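You operate a simulated robot arm through the tools that you are given. There is no shell and no other tool.

You are at the controls of a simulated robot arm. One attempt, no reset.

TASK
Firm up the orange cell: yellow felt pad first, blue foam on top.
Fine: in the cushion frame; one push of the stroke key after each pad, hands away from the bar; leave the other blue and yellow pads.

The check looks at the end state, three seconds after you hand in, the way a careful person would. Anything else that was tipped, shoved, dropped, spilled or broken makes it a failure.

THE ROBOT
A 7-joint arm with a two-finger parallel gripper, fixed in place. Base frame: the origin is on the floor under the middle of its stand, x ahead of it, y to its left, z up; the work surface is at about z = 0.9. Units: m, rad, N and s.
It reaches about 1.372 m from its shoulder. Its first joint turns from -2.601 to 2.601 rad. Payload 3.43 kg.
The TCP is the grasp point between the finger pads, 0.03 m short of the fingertips. In the tool frame z runs along the fingers and y along their closing line. The gripper opens to 0.094 m. The fingers are 0.028 m wide and 0.01 m thick; the gripper's body (0.05 by 0.096 m) begins 0.055 m behind the TCP.
Orientation is told as [roll, pitch, yaw] about the base's x, y, z axes, in that order, counted from this pose: with the fingers straight down and closing along the base's y, the tool's x points along the base's -x, its y along +y and its z along -z.

THE INTERFACE
- The arm moves only by the tool step_arm. Its argument "motion" is a list of rows, each a list of 7 numbers: the turn, a rotation vector about the tool's x, y, z in rad, then the shift along the tool's x, y, z in m, then the opening in per cent of the stroke, from 0 (shut) to 100 (fully open). In form: [[rx, ry, rz, tx, ty, tz, jaw], ...]. A call has 1 to 20 rows; each row shifts and turns the commanded pose from where the row before left it, along the tool's axes as they then stand. Rows are played at 5 a second. More than 0.05 m and 0.15 rad between two rows, or a gripper value outside its range, and nothing of the call is played. Where a pose cannot be reached the arm comes as near as it can. A force on the tool above 90 N (or 10 N above the force at the start of the call, whichever is more), or a blocked arm, ends the call early, and 0.2 s more pass. Each finger travels about 0.045 m/s and halts on what it meets, pressing with about 33 N; the grip force reading is that of the motor and also rises with nothing between the fingers. The clock runs only during rows and for 0.2 s after the last one: add rows that do not move to give the fingers time. The reply holds the time, the measured pose of the TCP, the force on the tool along the base axes, the opening and the grip force, in the units named above and with some noise, with the torque about the TCP (base axes, N m) and any sound that the robot's microphone picked up.
- Cameras (640 x 400 px; columns grow to the right, rows downward): "scene" is fixed at [0.0513, -0.6371, 1.4905]; the picture's right is [-0.41, -0.91, 0.00], its down [-0.73, 0.33, -0.60] and it looks along [0.54, -0.24, -0.80] (base axes); focal length 300 px, centre (320, 200). "wrist" rides on the gripper at [0.076, 0.014, -0.102] in the tool frame; the picture's right is [-0.18, 0.98, 0.00], its down [-0.75, -0.14, -0.64] and it looks along [-0.63, -0.12, 0.77] (tool axes); focal length 243 px, centre (320, 200). There is no depth. A picture from a camera that has moved, and an enlarged one, comes with that camera's place and axes in the base frame and with its lens. The place of the scene camera against the robot may be out by one fixed shift of up to 0.012 m in any direction.
- snapshot(camera): a new picture of that camera. The clock stands still meanwhile.
- enlarge(camera, box): a new picture of the part [left, top, right, bottom] of that camera's present view, enlarged. The clock stands still meanwhile.
- finish_job(): hands the job in; it is judged then, once.

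Nothing tells you positions but the pictures and the camera data. Unless the task says otherwise, let go and move clear before handing in.

The tools are called after "Emit:" as a command line: name --pt "numbers of a row" for each row, then --argument value for the rest, lists and objects as JSON in quotes. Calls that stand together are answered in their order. step_arm: Moves the arm, as the interface text tells. Its arguments: {"type":"object","properties":{"motion":{"type":"array","items":{"type":"array","items":{"type":"number"}}}},"required":["motion"]} The other tools are called the same way: snapshot (camera) takes a picture; enlarge (camera, box) takes an enlarged picture of a part of a camera's view; finish_job () hands the job in.

At the start:

```text
time_s: 0.0
ee_pos: [0.3593, -0.9181, 1.1861]
tool_rot: [0.0, 0.002, 0.0]
wrist_force: [0.9, 0.2, -0.6]
torque: [0.02, -0.01, 0.02]
width: 0.0944
gripper_force: 0.1
```

scene: 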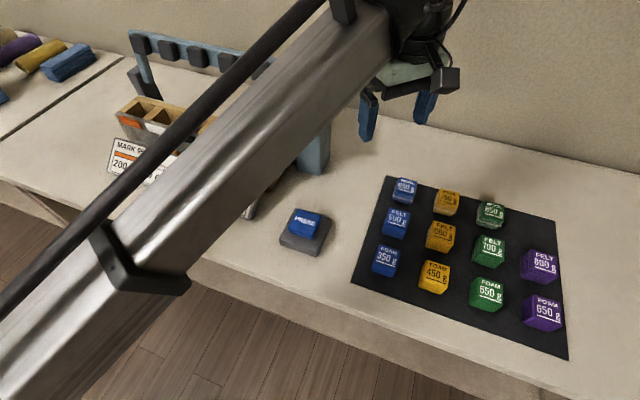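
wrist: 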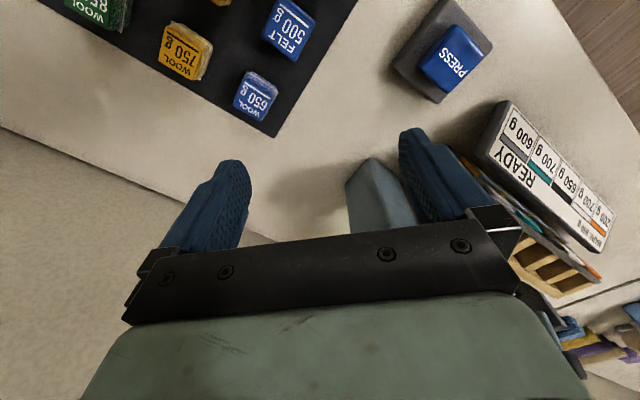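

I see a mat of labelled pads on the right, a blue PRESS key, a frame with cells partly hidden by the arm, and sign plates. I'll look closer before moving.

Emit:
enlarge --camera "scene" --box '[340, 160, 580, 360]'

Emit:
enlarge --camera "scene" --box '[90, 20, 340, 260]'

Emit:
enlarge --camera "wrist" --box '[380, 0, 640, 390]'

Emit:
enlarge --camera "wrist" --box '[450, 90, 640, 300]'

```text
2.00 times, centred on (460, 260) of scene
camera zoom: at [0.0513, -0.6371, 1.4905], right [-0.41, -0.91, 0.0], down [-0.73, 0.33, -0.6], along [0.54, -0.24, -0.8], focal length 600 px, centre (40, 80)
```

zoom: 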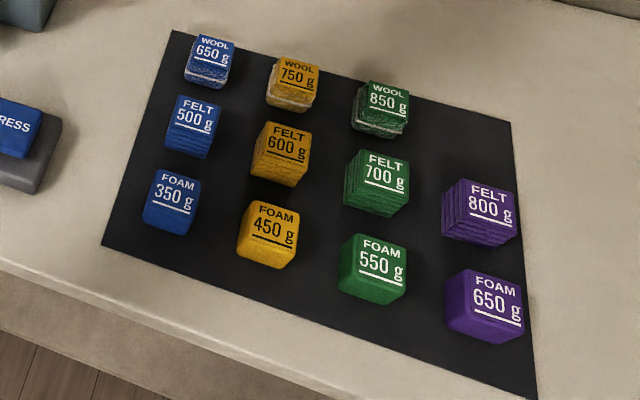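

```text
1.67 times, centred on (215, 140) of scene
camera zoom: at [0.0513, -0.6371, 1.4905], right [-0.41, -0.91, 0.0], down [-0.73, 0.33, -0.6], along [0.54, -0.24, -0.8], focal length 500 px, centre (495, 300)
```

zoom: 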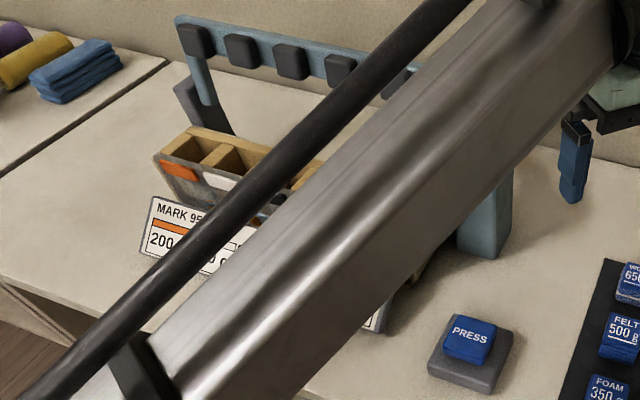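

```text
1.03 times, centred on (510, 195) of wrist (not enlarged: the box is as wide or as high as the picture)
camera zoom: at [0.2835, -0.9061, 1.2892], right [0.18, 0.98, 0.0], down [0.75, -0.14, 0.64], along [0.63, -0.12, -0.77], focal length 249 px, centre (125, 205)
```

zoom: 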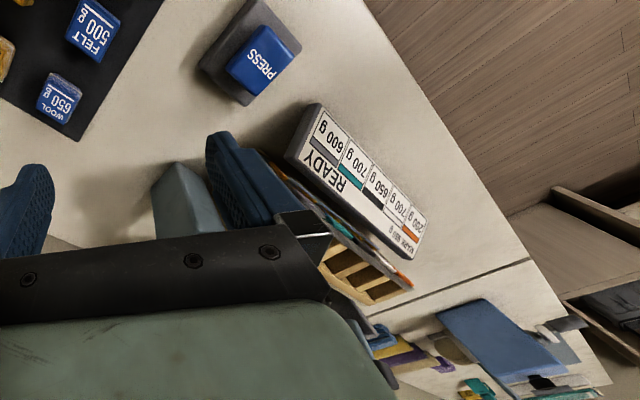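

```text
1.90 times, centred on (545, 195) of wrist
camera zoom: at [0.2835, -0.9061, 1.2892], right [0.18, 0.98, 0.0], down [0.75, -0.14, 0.64], along [0.63, -0.12, -0.77], focal length 462 px, centre (-109, 210)
```

zoom: 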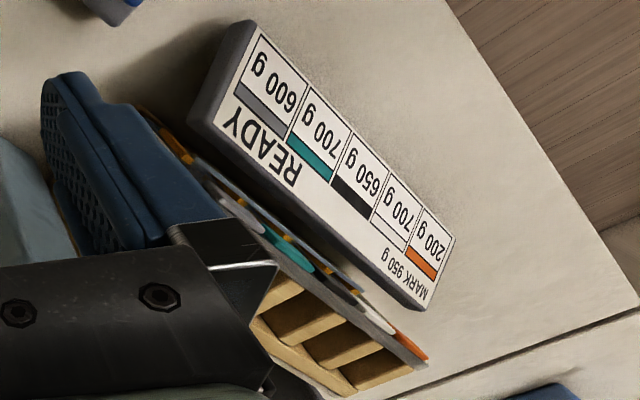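

The labels read: yellow felt 600 g, blue foam 350 g, with a mark of 950 g on the board, so the sum fits. The arm hides the frame, so I'll move the hand toward the mat to clear the view.

Emit:
step_arm --pt "0 0 0 0.04 -0.027 0 100" --pt "0 0 0 0.04 -0.027 0 100" --pt "0 0 0 0.04 -0.027 0 100" --pt "0 0 0 0 0 0 100"

Emit:
snapshot --camera "scene"

Emit:
snapshot --camera "wrist"

```text
time_s: 1.0
ee_pos: [0.2357, -1.0013, 1.1874]
tool_rot: [0.0, 0.0, -0.001]
wrist_force: [0.3, -0.7, -0.7]
torque: [0.02, -0.01, 0.0]
width: 0.0939
gripper_force: 0.1
```

```text
taken
```

scene: 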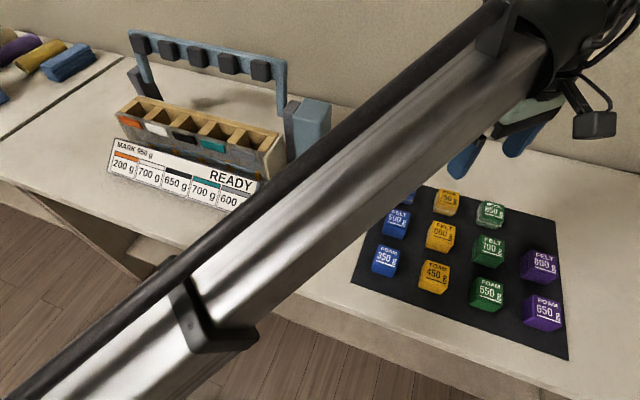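

```text
taken
camera wrist: at [0.1608, -0.9865, 1.291], right [0.18, 0.98, 0.0], down [0.75, -0.14, 0.64], along [0.63, -0.12, -0.77], focal length 243 px, centre (320, 200)
```

wrist: 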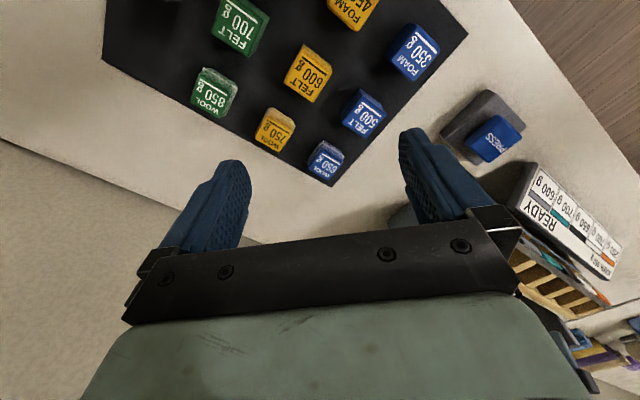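

Emit:
enlarge --camera "scene" --box '[100, 20, 340, 220]'

Emit:
enlarge --camera "scene" --box '[100, 85, 220, 185]'

Emit:
enlarge --camera "wrist" --box '[180, 0, 480, 190]'

```text
2.00 times, centred on (220, 120) of scene
camera zoom: at [0.0513, -0.6371, 1.4905], right [-0.41, -0.91, 0.0], down [-0.73, 0.33, -0.6], along [0.54, -0.24, -0.8], focal length 600 px, centre (520, 360)
```

zoom: 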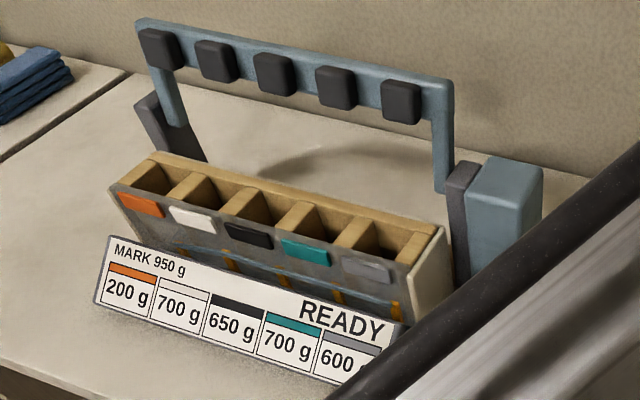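

```text
4.00 times, centred on (160, 135) of scene
camera zoom: at [0.0513, -0.6371, 1.4905], right [-0.41, -0.91, 0.0], down [-0.73, 0.33, -0.6], along [0.54, -0.24, -0.8], focal length 1199 px, centre (960, 460)
```

zoom: 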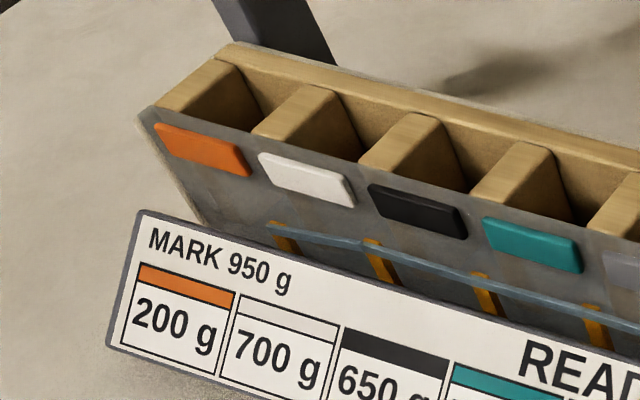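

```text
2.11 times, centred on (330, 95) of wrist
camera zoom: at [0.1608, -0.9865, 1.291], right [0.18, 0.98, 0.0], down [0.75, -0.14, 0.64], along [0.63, -0.12, -0.77], focal length 511 px, centre (299, 421)
```

zoom: 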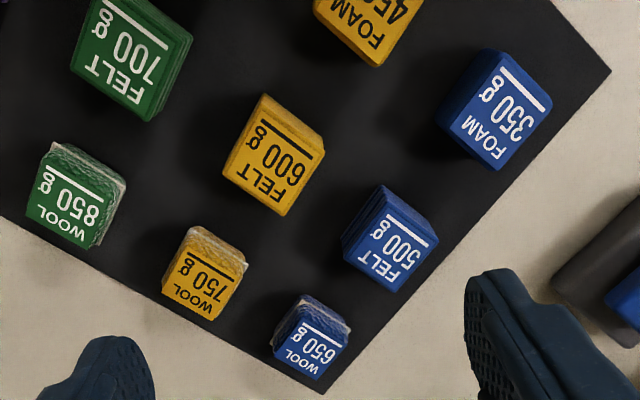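

The frame has five cells. The orange one is at its far-left end, and the whole station is turned about 42° to the base. I'll rise and go over toward the frame to see into the cells with the wrist camera.

Emit:
step_arm --pt "0 0 0 0 0 -0.048 100" --pt "0 0 0 0 0 -0.048 100" --pt "0 0 0 -0.02 0.02 -0.035 100" --pt "0 0 0 -0.034 0.034 0 100" --pt "0 0 0 -0.034 0.034 0 100" --pt "0 0 0 -0.034 0.034 0 100" --pt "0 0 0 -0.034 0.034 0 100" --pt "0 0 0 -0.034 0.034 0 100" --pt "0 0 0 -0.034 0.034 0 100" --pt "0 0 -0.146 0 0 0 100" --pt "0 0 -0.146 0 0 0 100" --pt "0 0 -0.146 0 0 0 100" --pt "0 0 -0.146 0 0 0 100" --pt "0 0 -0.146 0 0 0 100" --pt "0 0 0 0 0 0 100"

Emit:
snapshot --camera "wrist"

Emit:
snapshot --camera "scene"

```text
time_s: 4.2
ee_pos: [0.4769, -0.8139, 1.2415]
tool_rot: [-0.009, 0.003, 0.732]
wrist_force: [0.2, 0.3, 0.4]
torque: [-0.03, 0.01, -0.02]
width: 0.094
gripper_force: 0.1
out of reach, approached as far as the arm can: row 3, 4, 5, 6, 7, 8, 9, 10
```

```text
taken
camera wrist: at [0.4094, -0.8521, 1.3451], right [-0.52, 0.85, -0.01], down [0.65, 0.4, 0.64], along [0.55, 0.33, -0.77], focal length 243 px, centre (320, 200)
```

wrist: 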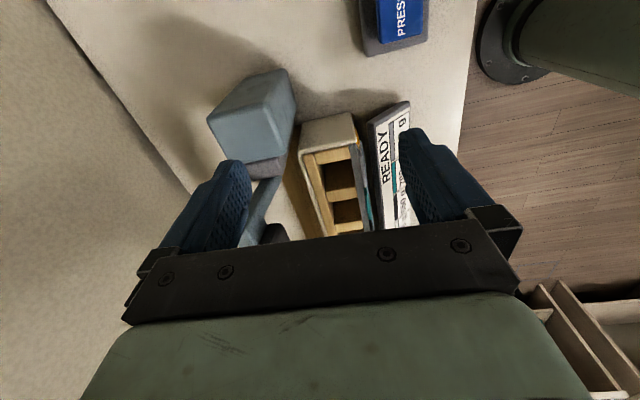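

```text
taken
```

scene: 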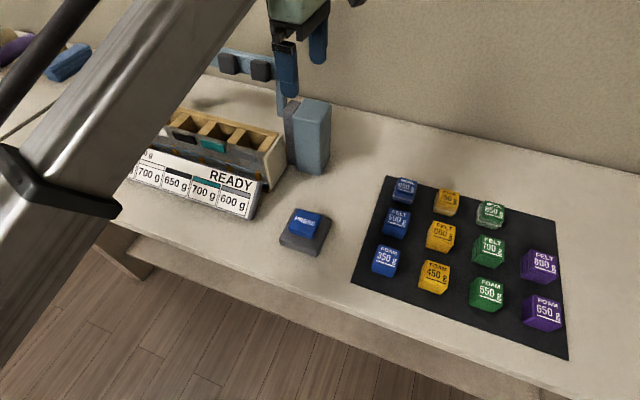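

The reach limits the height here. The frame is visible between the fingers now, so I'll enlarge it to estimate the heights of the frame and the bar before crossing.

Emit:
enlarge --camera "wrist" --box '[200, 50, 440, 240]'

Emit:
enlarge --camera "scene" --box '[160, 30, 350, 230]'

```text
2.11 times, centred on (320, 145) of wrist
camera zoom: at [0.4094, -0.8521, 1.3451], right [-0.52, 0.85, -0.01], down [0.65, 0.4, 0.64], along [0.55, 0.33, -0.77], focal length 511 px, centre (320, 316)
```

zoom: 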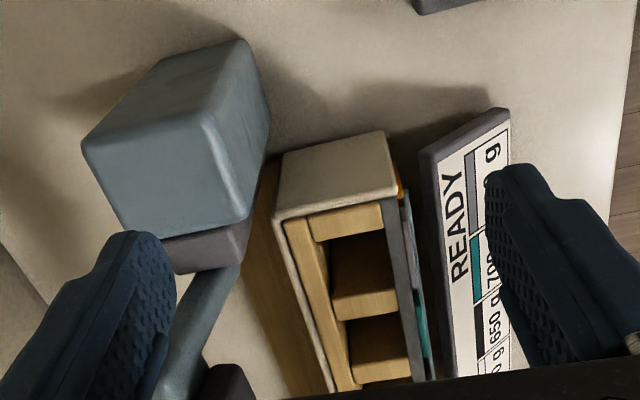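

```text
2.00 times, centred on (255, 130) of scene
camera zoom: at [0.0513, -0.6371, 1.4905], right [-0.41, -0.91, 0.0], down [-0.73, 0.33, -0.6], along [0.54, -0.24, -0.8], focal length 600 px, centre (450, 340)
```

zoom: 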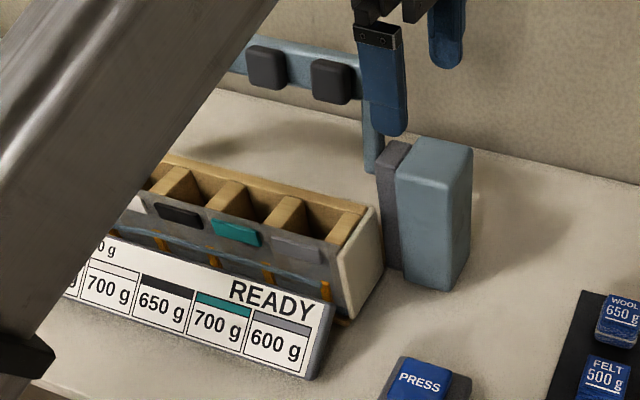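

The frame is about 0.12 m tall (top near z = 1.02) and its right end is near (0.55, -0.755). The bar leans back behind it, up to about z = 1.17. I'll back off to the front, turn the hand so it closes along the row with the camera on the front side, and look into the cells.

Emit:
step_arm --pt "0 0 0 0 0.045 0 100" --pt "0 0 0 0 0.045 0 100" --pt "0 0 0.138 0 0 0 100" --pt "0 0 0.138 0 0 0 100" --pt "0 0 0.138 0 0 0 100" --pt "0 0 0.138 0 0 0 100" --pt "0 0 0.138 0 0 0 100" --pt "0 0 0.138 0 0 0 100" --pt "0 0 0.138 0 0 0 100" --pt "0 0 0.138 0 0 0 100" --pt "0 0 0.138 0 0 0 100" --pt "0 0 0.138 0 0 0 100" --pt "0 0 0.138 0 0 0 100" --pt "0 0 0 0 0 0 100"

Emit:
snapshot --camera "wrist"

Emit:
snapshot --camera "scene"

```text
time_s: 6.8
ee_pos: [0.4256, -0.7642, 1.2083]
tool_rot: [-0.013, -0.025, -0.58]
wrist_force: [5.7, -1.6, -6.4]
torque: [-0.24, 0.29, -0.25]
width: 0.094
gripper_force: 0.0
out of reach, approached as far as the arm can: row 1, 2, 3
stopped in row 12: the force on the tool passed its limit at 106 N (the readings are from after the stop); the commanded pose is now the measured one
```

```text
taken
camera wrist: at [0.3679, -0.7072, 1.3093], right [0.69, 0.72, -0.01], down [0.55, -0.52, 0.66], along [0.47, -0.46, -0.75], focal length 243 px, centre (320, 200)
```

wrist: 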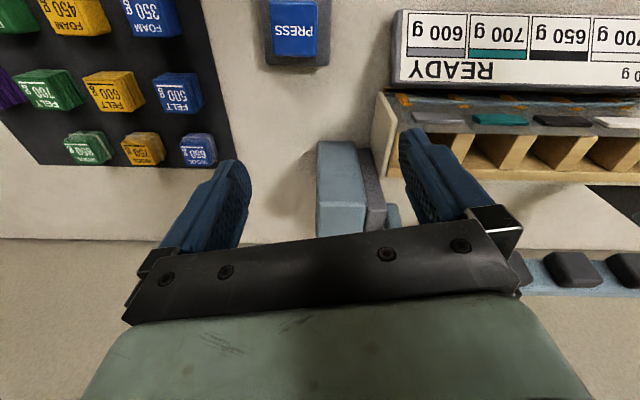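

```text
taken
```

scene: 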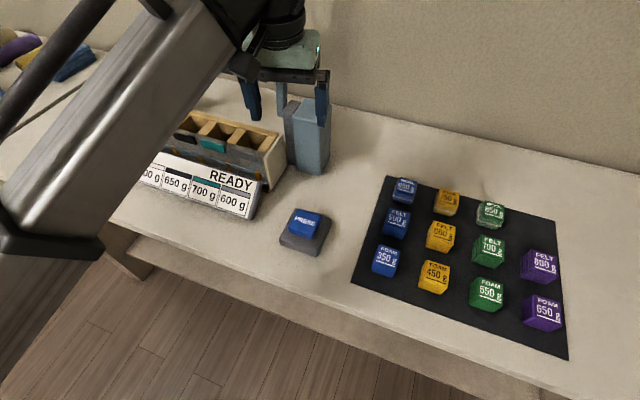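

The hand turned only to yaw -0.58 before a force stop. I suspect the camera mount met the forearm, since nothing on the table is near it. I'll check closely that nothing was touched.

Emit:
enlarge --camera "scene" --box '[170, 0, 360, 200]'

Emit:
enlarge --camera "wrist" --box '[380, 0, 640, 300]'

```text
2.00 times, centred on (265, 100) of scene
camera zoom: at [0.0513, -0.6371, 1.4905], right [-0.41, -0.91, 0.0], down [-0.73, 0.33, -0.6], along [0.54, -0.24, -0.8], focal length 600 px, centre (430, 400)
```

zoom: 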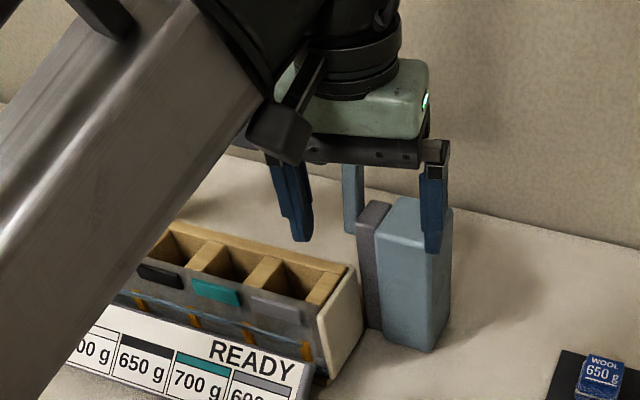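

```text
1.33 times, centred on (510, 150) of wrist
camera zoom: at [0.3679, -0.7072, 1.3093], right [0.69, 0.72, -0.01], down [0.55, -0.52, 0.66], along [0.47, -0.46, -0.75], focal length 324 px, centre (67, 267)
```

zoom: 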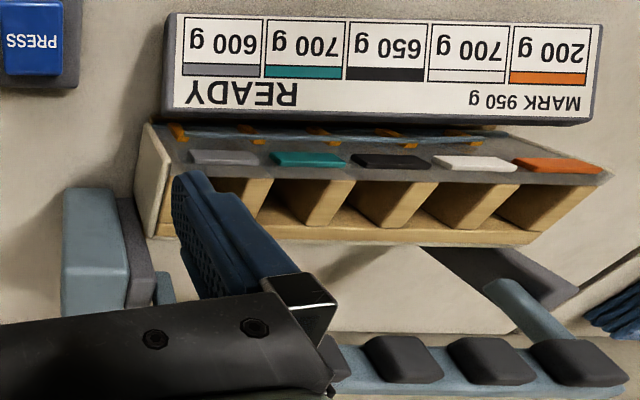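

The camera box met the forearm and nothing else was touched. I'll turn back to yaw +45° (camera on the right-hand side of the row), where the mount is free, and pass over to look straight into the orange cell.

Emit:
step_arm --pt "-0.013 0.025 -0.13 0 0 0 100" --pt "0 0 -0.137 0 0 0 100" --pt "0 0 -0.137 0 0 0 100" --pt "0 0 -0.137 0 0 0 100" --pt "0 0 -0.137 0 0 0 100" --pt "0 0 -0.137 0 0 0 100" --pt "0 0 -0.137 0 0 0 100" --pt "0 0 -0.137 0 0 0 100" --pt "0 0 -0.137 0 0 0 100" --pt "0 0 -0.137 0 0 0 100" --pt "0 0 0 0 0 0 100"

Emit:
snapshot --camera "scene"

```text
time_s: 9.2
ee_pos: [0.4242, -0.7642, 1.2075]
tool_rot: [-0.008, 0.006, 0.784]
wrist_force: [0.2, -0.2, -0.2]
torque: [-0.01, -0.02, 0.01]
width: 0.0943
gripper_force: 0.0
```

```text
taken
```

scene: 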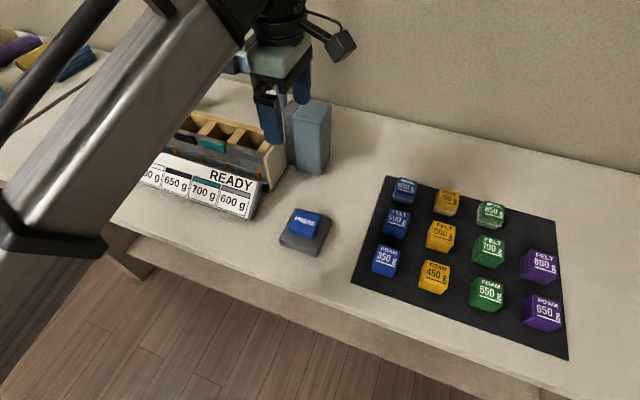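

The hand is free again with no load. Now I'll pass along the row at the same height until the orange cell comes into the wrist view.

Emit:
step_arm --pt "-0.008 -0.006 0 -0.045 -0.012 0 100" --pt "0 0 0 -0.047 -0.012 0 100" --pt "0 0 0 -0.047 -0.012 0 100" --pt "0 0 0 -0.047 -0.012 0 100" --pt "0 0 0 -0.047 -0.012 0 100" --pt "0 0 0 -0.047 -0.012 0 100" --pt "0 0 0 -0.047 -0.012 0 100" --pt "0 0 0 0 0 0 100"

Emit:
snapshot --camera "wrist"

Emit:
enlarge --camera "wrist" --box '[200, 20, 440, 240]'

Emit:
snapshot --camera "scene"

```text
time_s: 11.0
ee_pos: [0.7181, -0.5936, 1.1992]
tool_rot: [0.009, -0.003, 0.784]
wrist_force: [-0.6, 0.5, -0.2]
torque: [0.0, -0.01, 0.01]
width: 0.094
gripper_force: 0.0
out of reach, approached as far as the arm can: row 1
```

```text
taken
camera wrist: at [0.6548, -0.6389, 1.3018], right [-0.56, 0.83, 0.01], down [0.64, 0.43, 0.64], along [0.53, 0.37, -0.77], focal length 243 px, centre (320, 200)
```

wrist: 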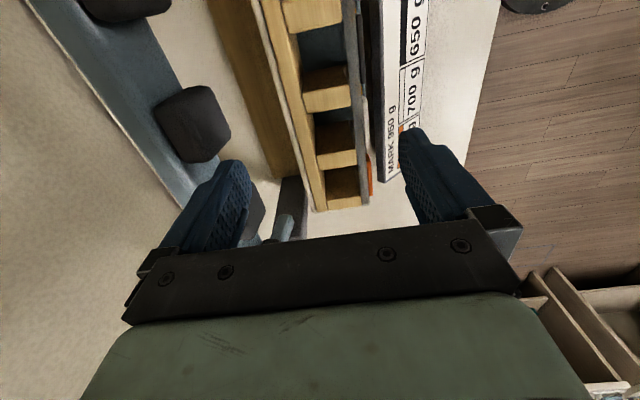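

```text
1.82 times, centred on (320, 130) of wrist
camera zoom: at [0.6548, -0.6389, 1.3018], right [-0.56, 0.83, 0.01], down [0.64, 0.43, 0.64], along [0.53, 0.37, -0.77], focal length 441 px, centre (320, 327)
```

zoom: 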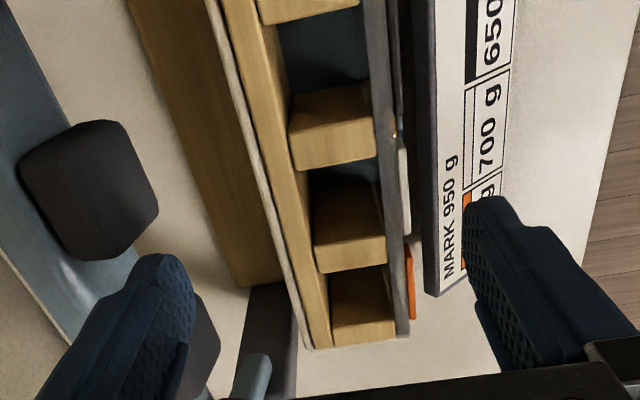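

```text
taken
```

scene: 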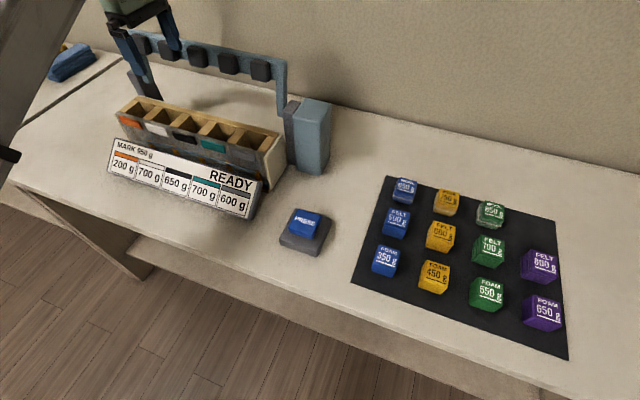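

The orange cell is the last one ahead. I'll enlarge to read the cell opening size and what sits inside.

Emit:
enlarge --camera "wrist" --box '[270, 0, 400, 110]'

Emit:
enlarge --camera "wrist" --box '[270, 110, 400, 220]'

Emit:
enlarge --camera "scene" --box '[90, 30, 210, 210]'

```text
3.64 times, centred on (335, 55) of wrist
camera zoom: at [0.6548, -0.6389, 1.3018], right [-0.56, 0.83, 0.01], down [0.64, 0.43, 0.64], along [0.53, 0.37, -0.77], focal length 882 px, centre (266, 727)
```

zoom: 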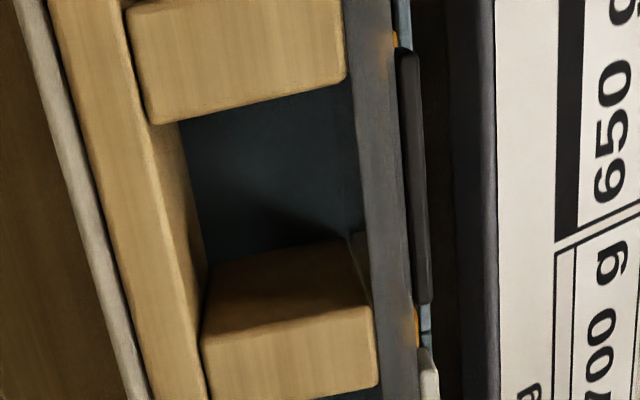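

```text
3.64 times, centred on (335, 165) of wrist
camera zoom: at [0.6548, -0.6389, 1.3018], right [-0.56, 0.83, 0.01], down [0.64, 0.43, 0.64], along [0.53, 0.37, -0.77], focal length 882 px, centre (266, 327)
```

zoom: 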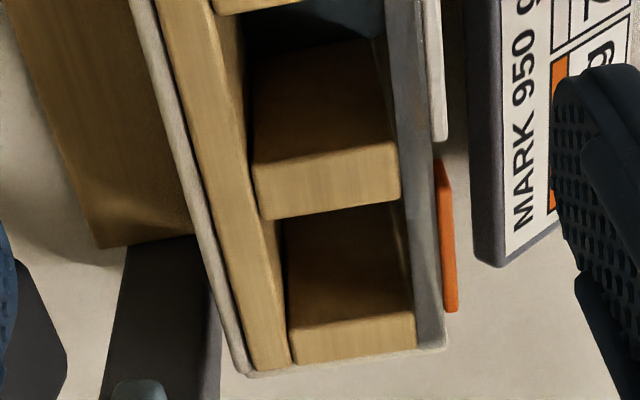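

```text
2.22 times, centred on (150, 120) of scene
camera zoom: at [0.0513, -0.6371, 1.4905], right [-0.41, -0.91, 0.0], down [-0.73, 0.33, -0.6], along [0.54, -0.24, -0.8], focal length 666 px, centre (698, 378)
```

zoom: 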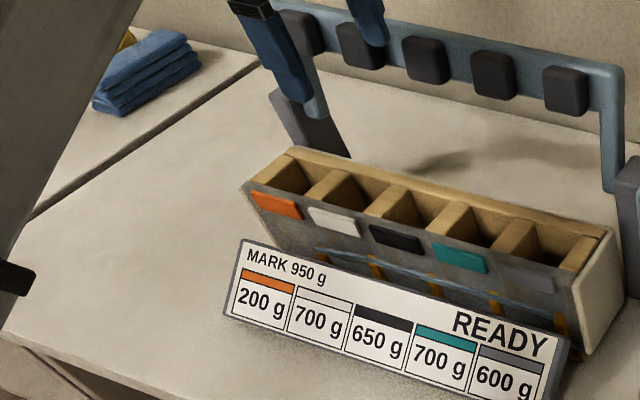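

The orange cell's opening is about 0.051 m front to back and 0.055 m along the row, centred near (0.807, -0.4945) with its rim at z ≈ 1.018. The fingers can't go in beside a pad, so I'll grip only the pad's top. Now I'll go over to the yellow felt pad.

Emit:
step_arm --pt "0.009 0.003 0 0.045 0.003 0 100" --pt "0 0 0 0.046 0.003 0 100" --pt "0 0 0 0.046 0.003 0 100" --pt "0 0 0 0.046 0.003 0 100" --pt "0 0 0 0.046 0.003 0 100" --pt "0 0 0 0.046 0.003 0 100" --pt "0 0 0 0.046 0.003 0 100" --pt "0 0 0 0.046 0.003 0.005 100" --pt "0 0 0 0.046 0.003 0.005 100" --pt "0 0 0 0.046 0.003 0.005 100" --pt "0 0 0 0.046 0.003 0.005 100" --pt "0 0 0 0.046 0.003 0.01 100" --pt "0 0 0 0.046 0.003 0.01 100" --pt "0 0 0 0.046 0.003 0.01 100" --pt "0 0 0 0 0 0 100"

Emit:
snapshot --camera "wrist"

Emit:
snapshot --camera "scene"

```text
time_s: 14.2
ee_pos: [0.229, -1.0186, 1.149]
tool_rot: [0.002, 0.001, 0.783]
wrist_force: [-0.3, 0.6, 0.6]
torque: [-0.02, 0.0, 0.01]
width: 0.094
gripper_force: 0.1
```

```text
taken
camera wrist: at [0.1663, -1.0624, 1.2522], right [-0.56, 0.83, 0.0], down [0.63, 0.43, 0.64], along [0.53, 0.36, -0.77], focal length 243 px, centre (320, 200)
```

wrist: 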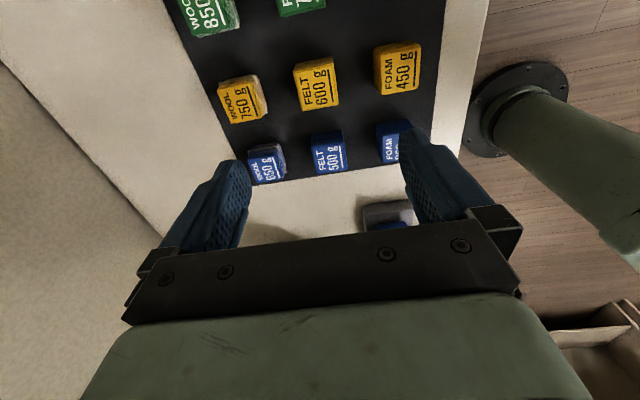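

```text
taken
```

scene: 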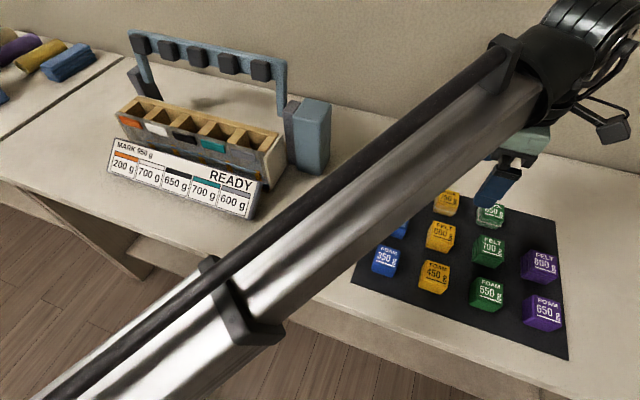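

I'm above the mat with the FELT 600 g pad directly below. I'll enlarge it to measure position, size and rotation.

Emit:
enlarge --camera "wrist" --box '[255, 30, 385, 140]'

Emit:
enlarge --camera "wrist" --box '[200, 20, 440, 220]'

```text
3.64 times, centred on (320, 85) of wrist
camera zoom: at [0.1663, -1.0624, 1.2522], right [-0.56, 0.83, 0.0], down [0.63, 0.43, 0.64], along [0.53, 0.36, -0.77], focal length 882 px, centre (320, 618)
```

zoom: 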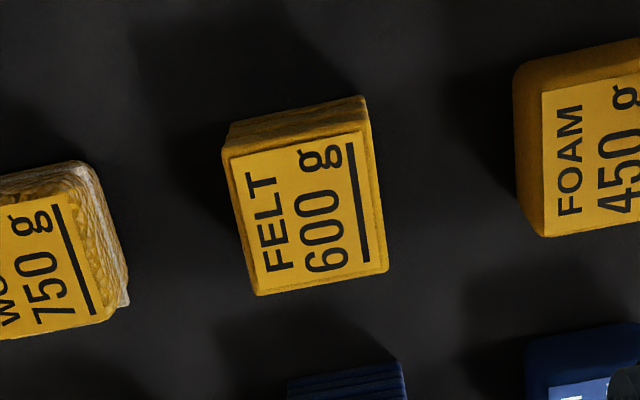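

```text
2.00 times, centred on (320, 120) of wrist
camera zoom: at [0.1663, -1.0624, 1.2522], right [-0.56, 0.83, 0.0], down [0.63, 0.43, 0.64], along [0.53, 0.36, -0.77], focal length 485 px, centre (320, 360)
```

zoom: 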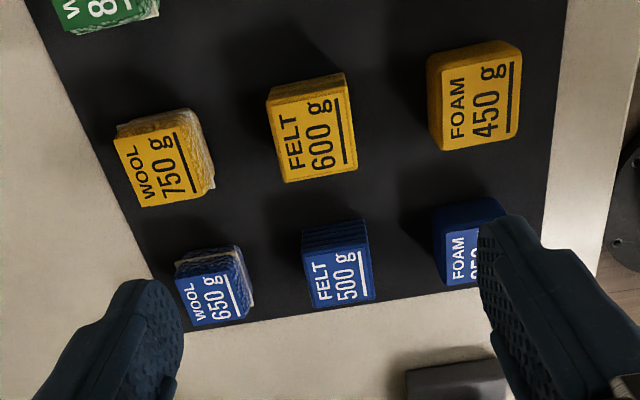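

The felt pad measures about 0.045 m square with its top near z = 0.945, centred near (0.238, -1.017), and lines up with the current yaw. I'll centre over it and come partway down with a narrower opening to check.

Emit:
step_arm --pt "0.002 0 0 -0.0065 -0.0044 0 78" --pt "0 0 0 0 0 0.038 78" --pt "0 0 0 0 0 0.038 78" --pt "0 0 0 0 0 0.038 78" --pt "0 0 0 0 0 0.026 78" --pt "0 0 0 0 0 0 78"

Emit:
snapshot --camera "wrist"

Emit:
enlarge --camera "wrist" --box '[200, 60, 440, 240]'

```text
time_s: 15.6
ee_pos: [0.2397, -1.0174, 1.0106]
tool_rot: [-0.001, 0.0, 0.784]
wrist_force: [-0.4, 0.4, 0.6]
torque: [-0.01, -0.01, 0.01]
width: 0.0731
gripper_force: 0.1
```

```text
taken
camera wrist: at [0.1764, -1.0613, 1.1136], right [-0.56, 0.83, 0.0], down [0.63, 0.43, 0.64], along [0.53, 0.36, -0.77], focal length 243 px, centre (320, 200)
```

wrist: 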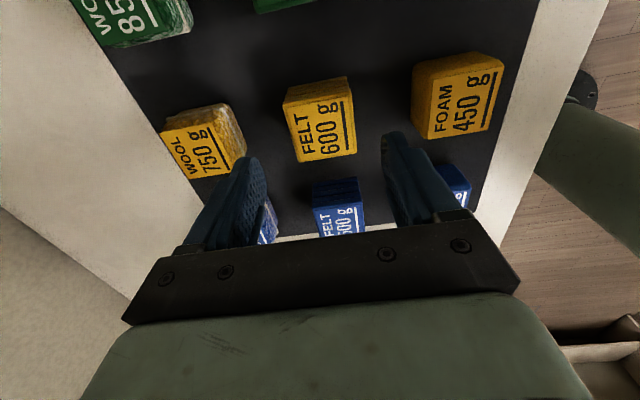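

```text
2.22 times, centred on (320, 150) of wrist
camera zoom: at [0.1764, -1.0613, 1.1136], right [-0.56, 0.83, 0.0], down [0.63, 0.43, 0.64], along [0.53, 0.36, -0.77], focal length 539 px, centre (320, 311)
```

zoom: 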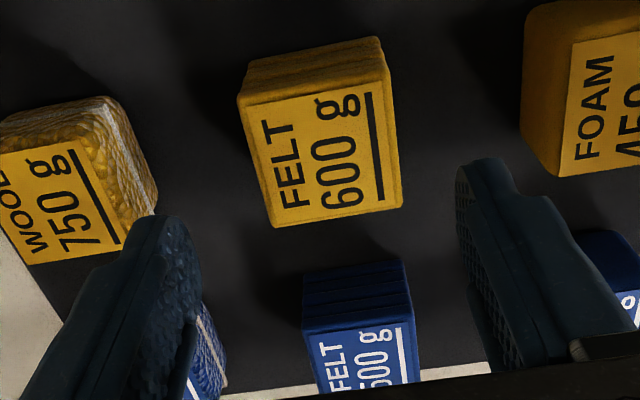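

The pad is centred between the fingers within 2 mm. I'll go down so the fingertips reach about 15 mm below its top, then close.

Emit:
step_arm --pt "0 0 0 0 0.002 0.025 78" --pt "0 0 0 0 0 0.026 78" --pt "0 0 0 0 0 0 78" --pt "0 0 0 0 0 0 60" --pt "0 0 0 0 0 0 45" --pt "0 0 0 0 0 0 30" --pt "0 0 0 0 0 0 30" --pt "0 0 0 0 0 0 30"

Emit:
snapshot --camera "wrist"

Emit:
enlarge --camera "wrist" --box '[220, 80, 420, 240]'

```text
time_s: 17.4
ee_pos: [0.2395, -1.015, 0.9586]
tool_rot: [0.001, 0.0, 0.784]
wrist_force: [-0.2, 0.8, -1.2]
torque: [0.0, -0.02, 0.02]
width: 0.0472
gripper_force: 32.9
```

```text
taken
camera wrist: at [0.1755, -1.0593, 1.0615], right [-0.56, 0.83, 0.0], down [0.63, 0.43, 0.64], along [0.53, 0.36, -0.77], focal length 243 px, centre (320, 200)
```

wrist: 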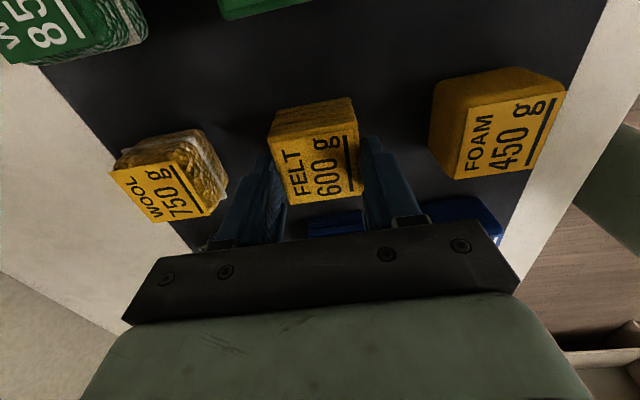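

```text
2.50 times, centred on (320, 160) of wrist
camera zoom: at [0.1755, -1.0593, 1.0615], right [-0.56, 0.83, 0.0], down [0.63, 0.43, 0.64], along [0.53, 0.36, -0.77], focal length 606 px, centre (320, 300)
```

zoom: 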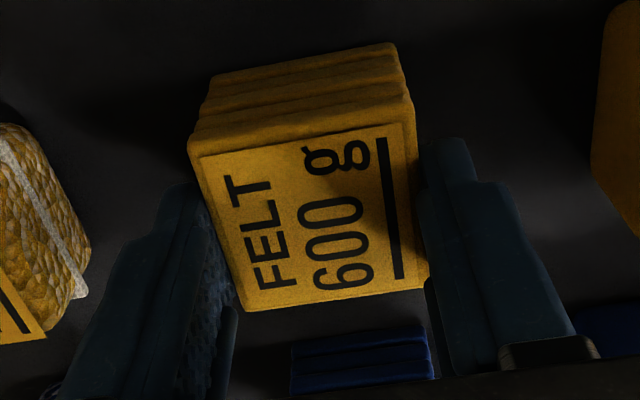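

The felt pad is gripped at 0.047 m wide with 33 N. I'll lift slowly and check the load and that the neighbours stay put.

Emit:
step_arm --pt "0 0 0 0 0 -0.01 30" --pt "0 0 0 0 0 -0.02 30" --pt "0 0 0 0 0 -0.03 30" --pt "0 0 0 0 0 -0.045 30" --pt "0 0 0 0 0 -0.045 30" --pt "0 0 0 0 0 -0.03 30" --pt "0 0 0 0 0 0 30"

Emit:
snapshot --camera "wrist"

Emit:
snapshot --camera "scene"

```text
time_s: 19.0
ee_pos: [0.2368, -1.0153, 1.14]
tool_rot: [0.0, -0.002, 0.784]
wrist_force: [-0.5, -0.5, 0.0]
torque: [-0.03, -0.01, -0.03]
width: 0.047
gripper_force: 32.8
```

```text
taken
camera wrist: at [0.1736, -1.0599, 1.2416], right [-0.56, 0.83, 0.0], down [0.63, 0.43, 0.64], along [0.53, 0.36, -0.77], focal length 243 px, centre (320, 200)
```

wrist: 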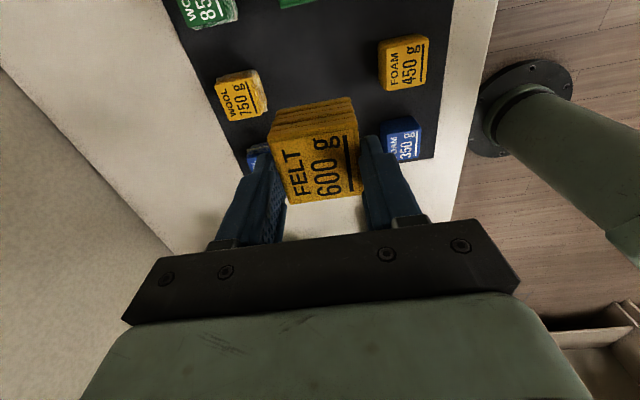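

```text
taken
```

scene: 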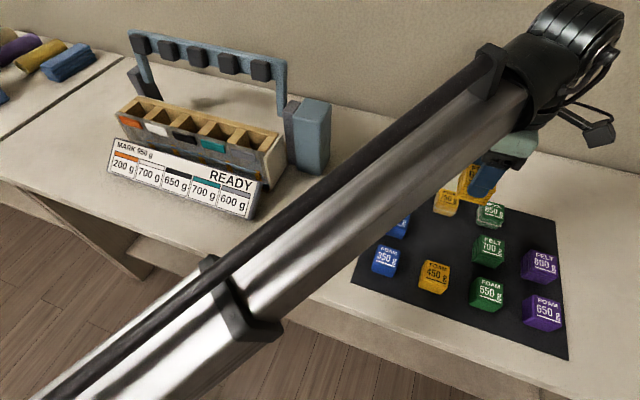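

The pad is lifted cleanly and the neighbours are unmoved. I'll carry it along the row to above the orange cell, staying clear in front of the bar.

Emit:
step_arm --pt "0 0 0 0 0 -0.03 30" --pt "0 0 0 -0.03 -0.002 -0.005 30" --pt "0 0 0 -0.048 -0.0021 0 30" --pt "0 0 0 -0.048 -0.0021 0 30" --pt "0 0 0 -0.048 -0.0021 0 30" --pt "0 0 0 -0.048 -0.0021 0 30" --pt "0 0 0 -0.048 -0.0021 0 30" --pt "0 0 0 -0.048 -0.0021 0 30" --pt "0 0 0 -0.048 -0.0021 0 30" --pt "0 0 0 -0.048 -0.0021 0 30" --pt "0 0 0 -0.048 -0.0021 0 30" --pt "0 0 0 -0.048 -0.0021 0 30" --pt "0 0 0 -0.048 -0.0021 0 30" --pt "0 0 0 -0.048 -0.0021 0 30" --pt "0 0 0 -0.048 -0.0021 0 30" --pt "0 0 0 -0.035 -0.0021 0 30" --pt "0 0 0 0 0 0 30"

Emit:
snapshot --camera "wrist"

Emit:
snapshot --camera "scene"

```text
time_s: 22.6
ee_pos: [0.7483, -0.5528, 1.1752]
tool_rot: [0.0, -0.001, 0.784]
wrist_force: [-0.5, 0.9, 0.0]
torque: [0.0, 0.0, 0.02]
width: 0.0468
gripper_force: 33.1
```

```text
taken
camera wrist: at [0.6854, -0.5957, 1.2781], right [-0.56, 0.83, 0.0], down [0.63, 0.43, 0.64], along [0.53, 0.36, -0.77], focal length 243 px, centre (320, 200)
```

wrist: 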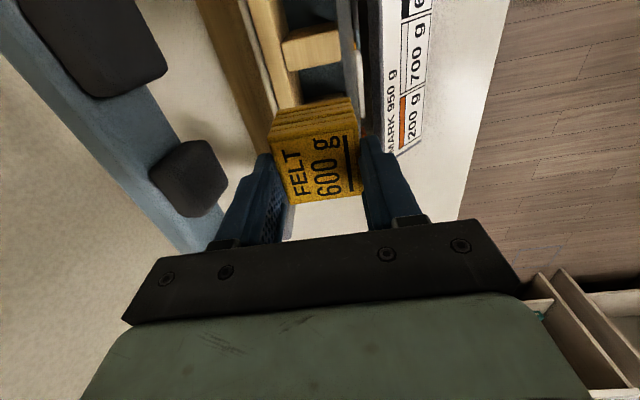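

```text
taken
```

scene: 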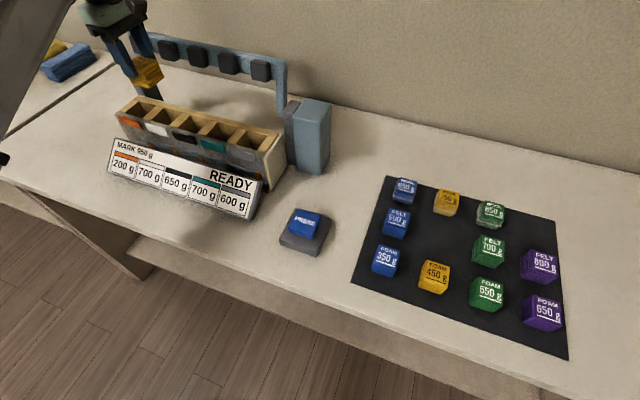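

The line is good, with about 0.08 m still to go along the row. I'll move there and descend to hover just above the rim for a visual check.

Emit:
step_arm --pt "0 0 0 -0.041 0 0 30" --pt "0 0 0 -0.04 0 0 30" --pt "0 0 0 0 0 0.03 30" --pt "0 0 0 0 0 0.03 30" --pt "0 0 0 0 0 0 30" --pt "0 0 0 0 0 0 30"

Emit:
snapshot --camera "wrist"

Emit:
enlarge --camera "wrist" --box '[220, 0, 420, 160]'

Emit:
enlarge --camera "scene" --box '[70, 0, 230, 160]'

```text
time_s: 24.0
ee_pos: [0.8072, -0.494, 1.1165]
tool_rot: [-0.001, -0.001, 0.783]
wrist_force: [0.8, -0.9, 0.0]
torque: [0.0, 0.01, 0.0]
width: 0.0473
gripper_force: 32.5
```

```text
taken
camera wrist: at [0.7438, -0.5371, 1.2186], right [-0.56, 0.83, 0.0], down [0.63, 0.43, 0.64], along [0.53, 0.36, -0.77], focal length 243 px, centre (320, 200)
```

wrist: 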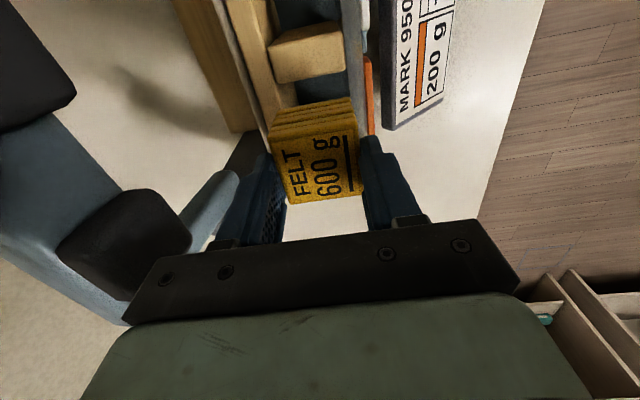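

```text
2.50 times, centred on (320, 80) of wrist
camera zoom: at [0.7438, -0.5371, 1.2186], right [-0.56, 0.83, 0.0], down [0.63, 0.43, 0.64], along [0.53, 0.36, -0.77], focal length 606 px, centre (320, 500)
```

zoom: 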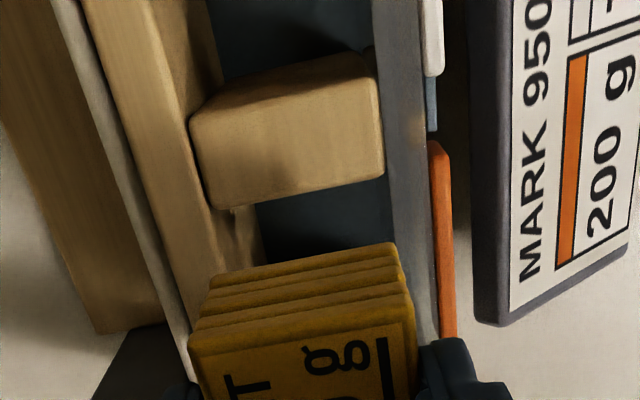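

```text
2.50 times, centred on (150, 80) of scene
camera zoom: at [0.0513, -0.6371, 1.4905], right [-0.41, -0.91, 0.0], down [-0.73, 0.33, -0.6], along [0.54, -0.24, -0.8], focal length 750 px, centre (745, 500)
```

zoom: 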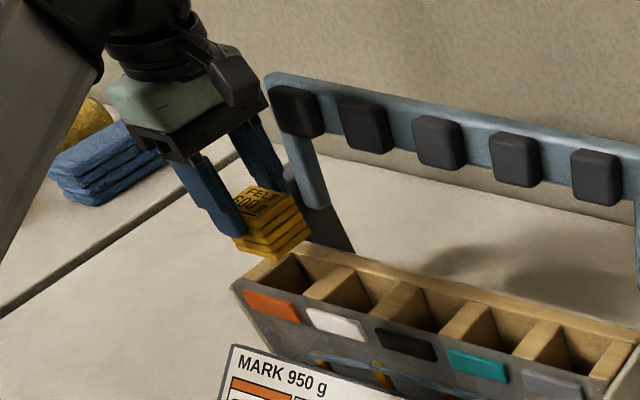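

Laterally the pad lines up with the cell within 1 mm, but it sits about 4–5 mm too far forward along the row. I'll correct that and descend to just above the rim for another check.

Emit:
step_arm --pt "0 0 0 0.0045 0 0 30" --pt "0 0 0 0 0 0.012 30" --pt "0 0 0 0 0 0.012 30" --pt "0 0 0 0 0 0 30" --pt "0 0 0 0 0 0 30"

Emit:
enlarge --camera "wrist" --box '[240, 20, 400, 160]'

Emit:
enlarge --camera "scene" --box '[90, 40, 210, 140]'

```text
time_s: 25.2
ee_pos: [0.8027, -0.4966, 1.0909]
tool_rot: [0.0, 0.001, 0.784]
wrist_force: [-0.4, -0.5, 0.0]
torque: [0.04, -0.01, -0.02]
width: 0.0468
gripper_force: 32.3
```

```text
2.86 times, centred on (320, 90) of wrist
camera zoom: at [0.7392, -0.5407, 1.1941], right [-0.56, 0.83, 0.0], down [0.63, 0.43, 0.64], along [0.53, 0.36, -0.77], focal length 693 px, centre (320, 514)
```

zoom: 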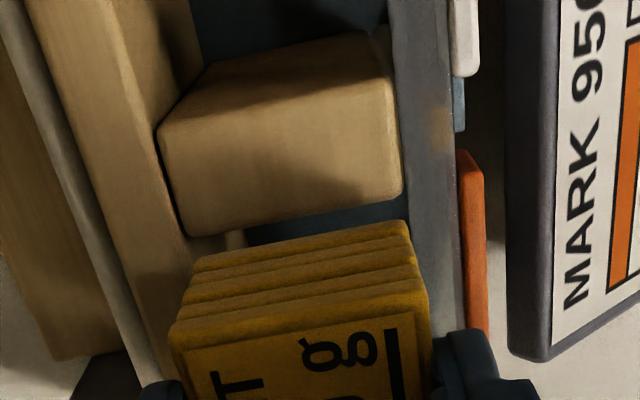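

```text
4.00 times, centred on (150, 90) of scene
camera zoom: at [0.0513, -0.6371, 1.4905], right [-0.41, -0.91, 0.0], down [-0.73, 0.33, -0.6], along [0.54, -0.24, -0.8], focal length 1199 px, centre (1000, 640)
```

zoom: 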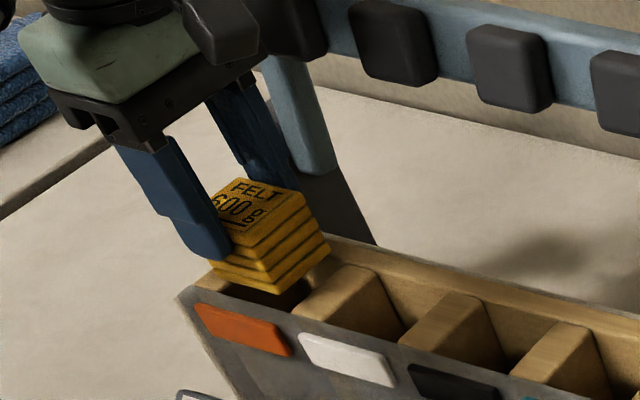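

The pad is centred on the opening to within about 1 mm. I'll nudge it half a millimetre rearward and lower slowly, watching the force.

Emit:
step_arm --pt "0 0 0 0 -0.0005 0.003 30" --pt "0 0 0 0 0 0.004 30" --pt "0 0 0 0 0 0.004 30" --pt "0 0 0 0 0 0.003 30" --pt "0 0 0 0 0 0 30"

Emit:
enlarge --camera "wrist" --box '[240, 20, 400, 160]'

Emit:
enlarge --camera "scene" --box '[90, 40, 210, 140]'

```text
time_s: 26.4
ee_pos: [0.8026, -0.4983, 1.0773]
tool_rot: [0.0, 0.001, 0.782]
wrist_force: [-0.3, -0.4, -1.1]
torque: [0.0, 0.01, -0.01]
width: 0.0468
gripper_force: 32.9
```

```text
2.86 times, centred on (320, 90) of wrist
camera zoom: at [0.7397, -0.5417, 1.18], right [-0.56, 0.83, 0.0], down [0.63, 0.43, 0.64], along [0.53, 0.36, -0.77], focal length 693 px, centre (320, 514)
```

zoom: 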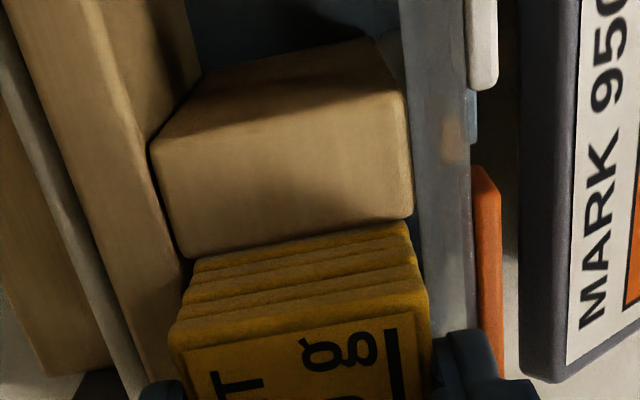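

```text
4.00 times, centred on (150, 90) of scene
camera zoom: at [0.0513, -0.6371, 1.4905], right [-0.41, -0.91, 0.0], down [-0.73, 0.33, -0.6], along [0.54, -0.24, -0.8], focal length 1199 px, centre (1000, 640)
```

zoom: 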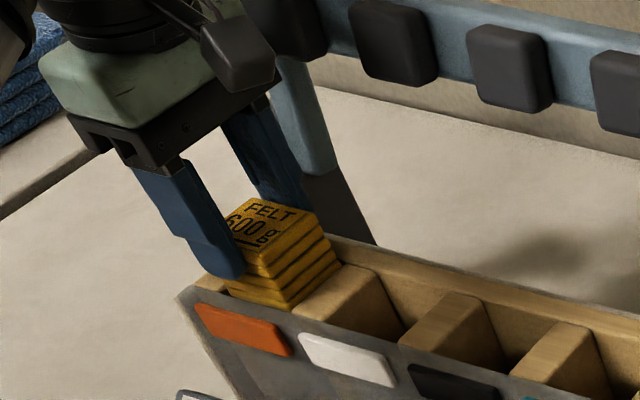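

No contact force so far, and the pad's foot is at the rim and centred. I'll continue down in small steps until the fingertips are just above the rim.

Emit:
step_arm --pt "0 0 0 -0.001 0 0.003 30" --pt "0 0 0 0 0 0.003 30" --pt "0 0 0 0 0 0.003 30" --pt "0 0 0 0 0 0 30"

Emit:
enlarge --camera "wrist" --box '[240, 20, 400, 160]'

Emit:
enlarge --camera "scene" --box '[90, 40, 210, 140]'

```text
time_s: 27.4
ee_pos: [0.804, -0.4975, 1.0677]
tool_rot: [0.0, 0.001, 0.783]
wrist_force: [0.3, -0.4, -0.9]
torque: [0.0, -0.05, 0.04]
width: 0.0471
gripper_force: 32.5
```

```text
2.86 times, centred on (320, 90) of wrist
camera zoom: at [0.7403, -0.5409, 1.1708], right [-0.56, 0.83, 0.0], down [0.63, 0.43, 0.64], along [0.53, 0.36, -0.77], focal length 693 px, centre (320, 514)
```

zoom: 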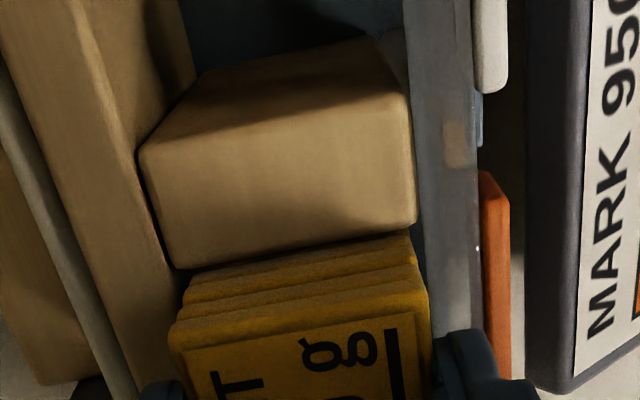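

```text
4.00 times, centred on (150, 90) of scene
camera zoom: at [0.0513, -0.6371, 1.4905], right [-0.41, -0.91, 0.0], down [-0.73, 0.33, -0.6], along [0.54, -0.24, -0.8], focal length 1199 px, centre (1000, 640)
```

zoom: 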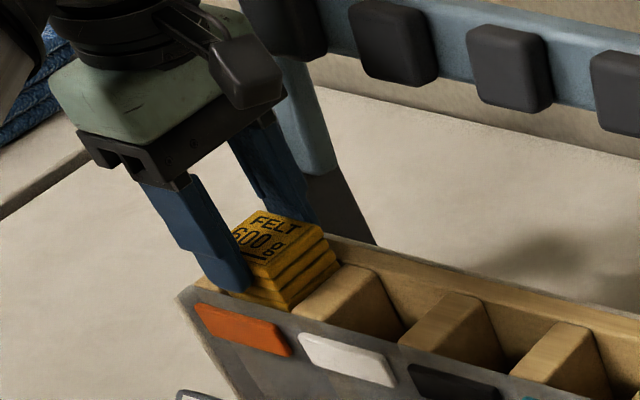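

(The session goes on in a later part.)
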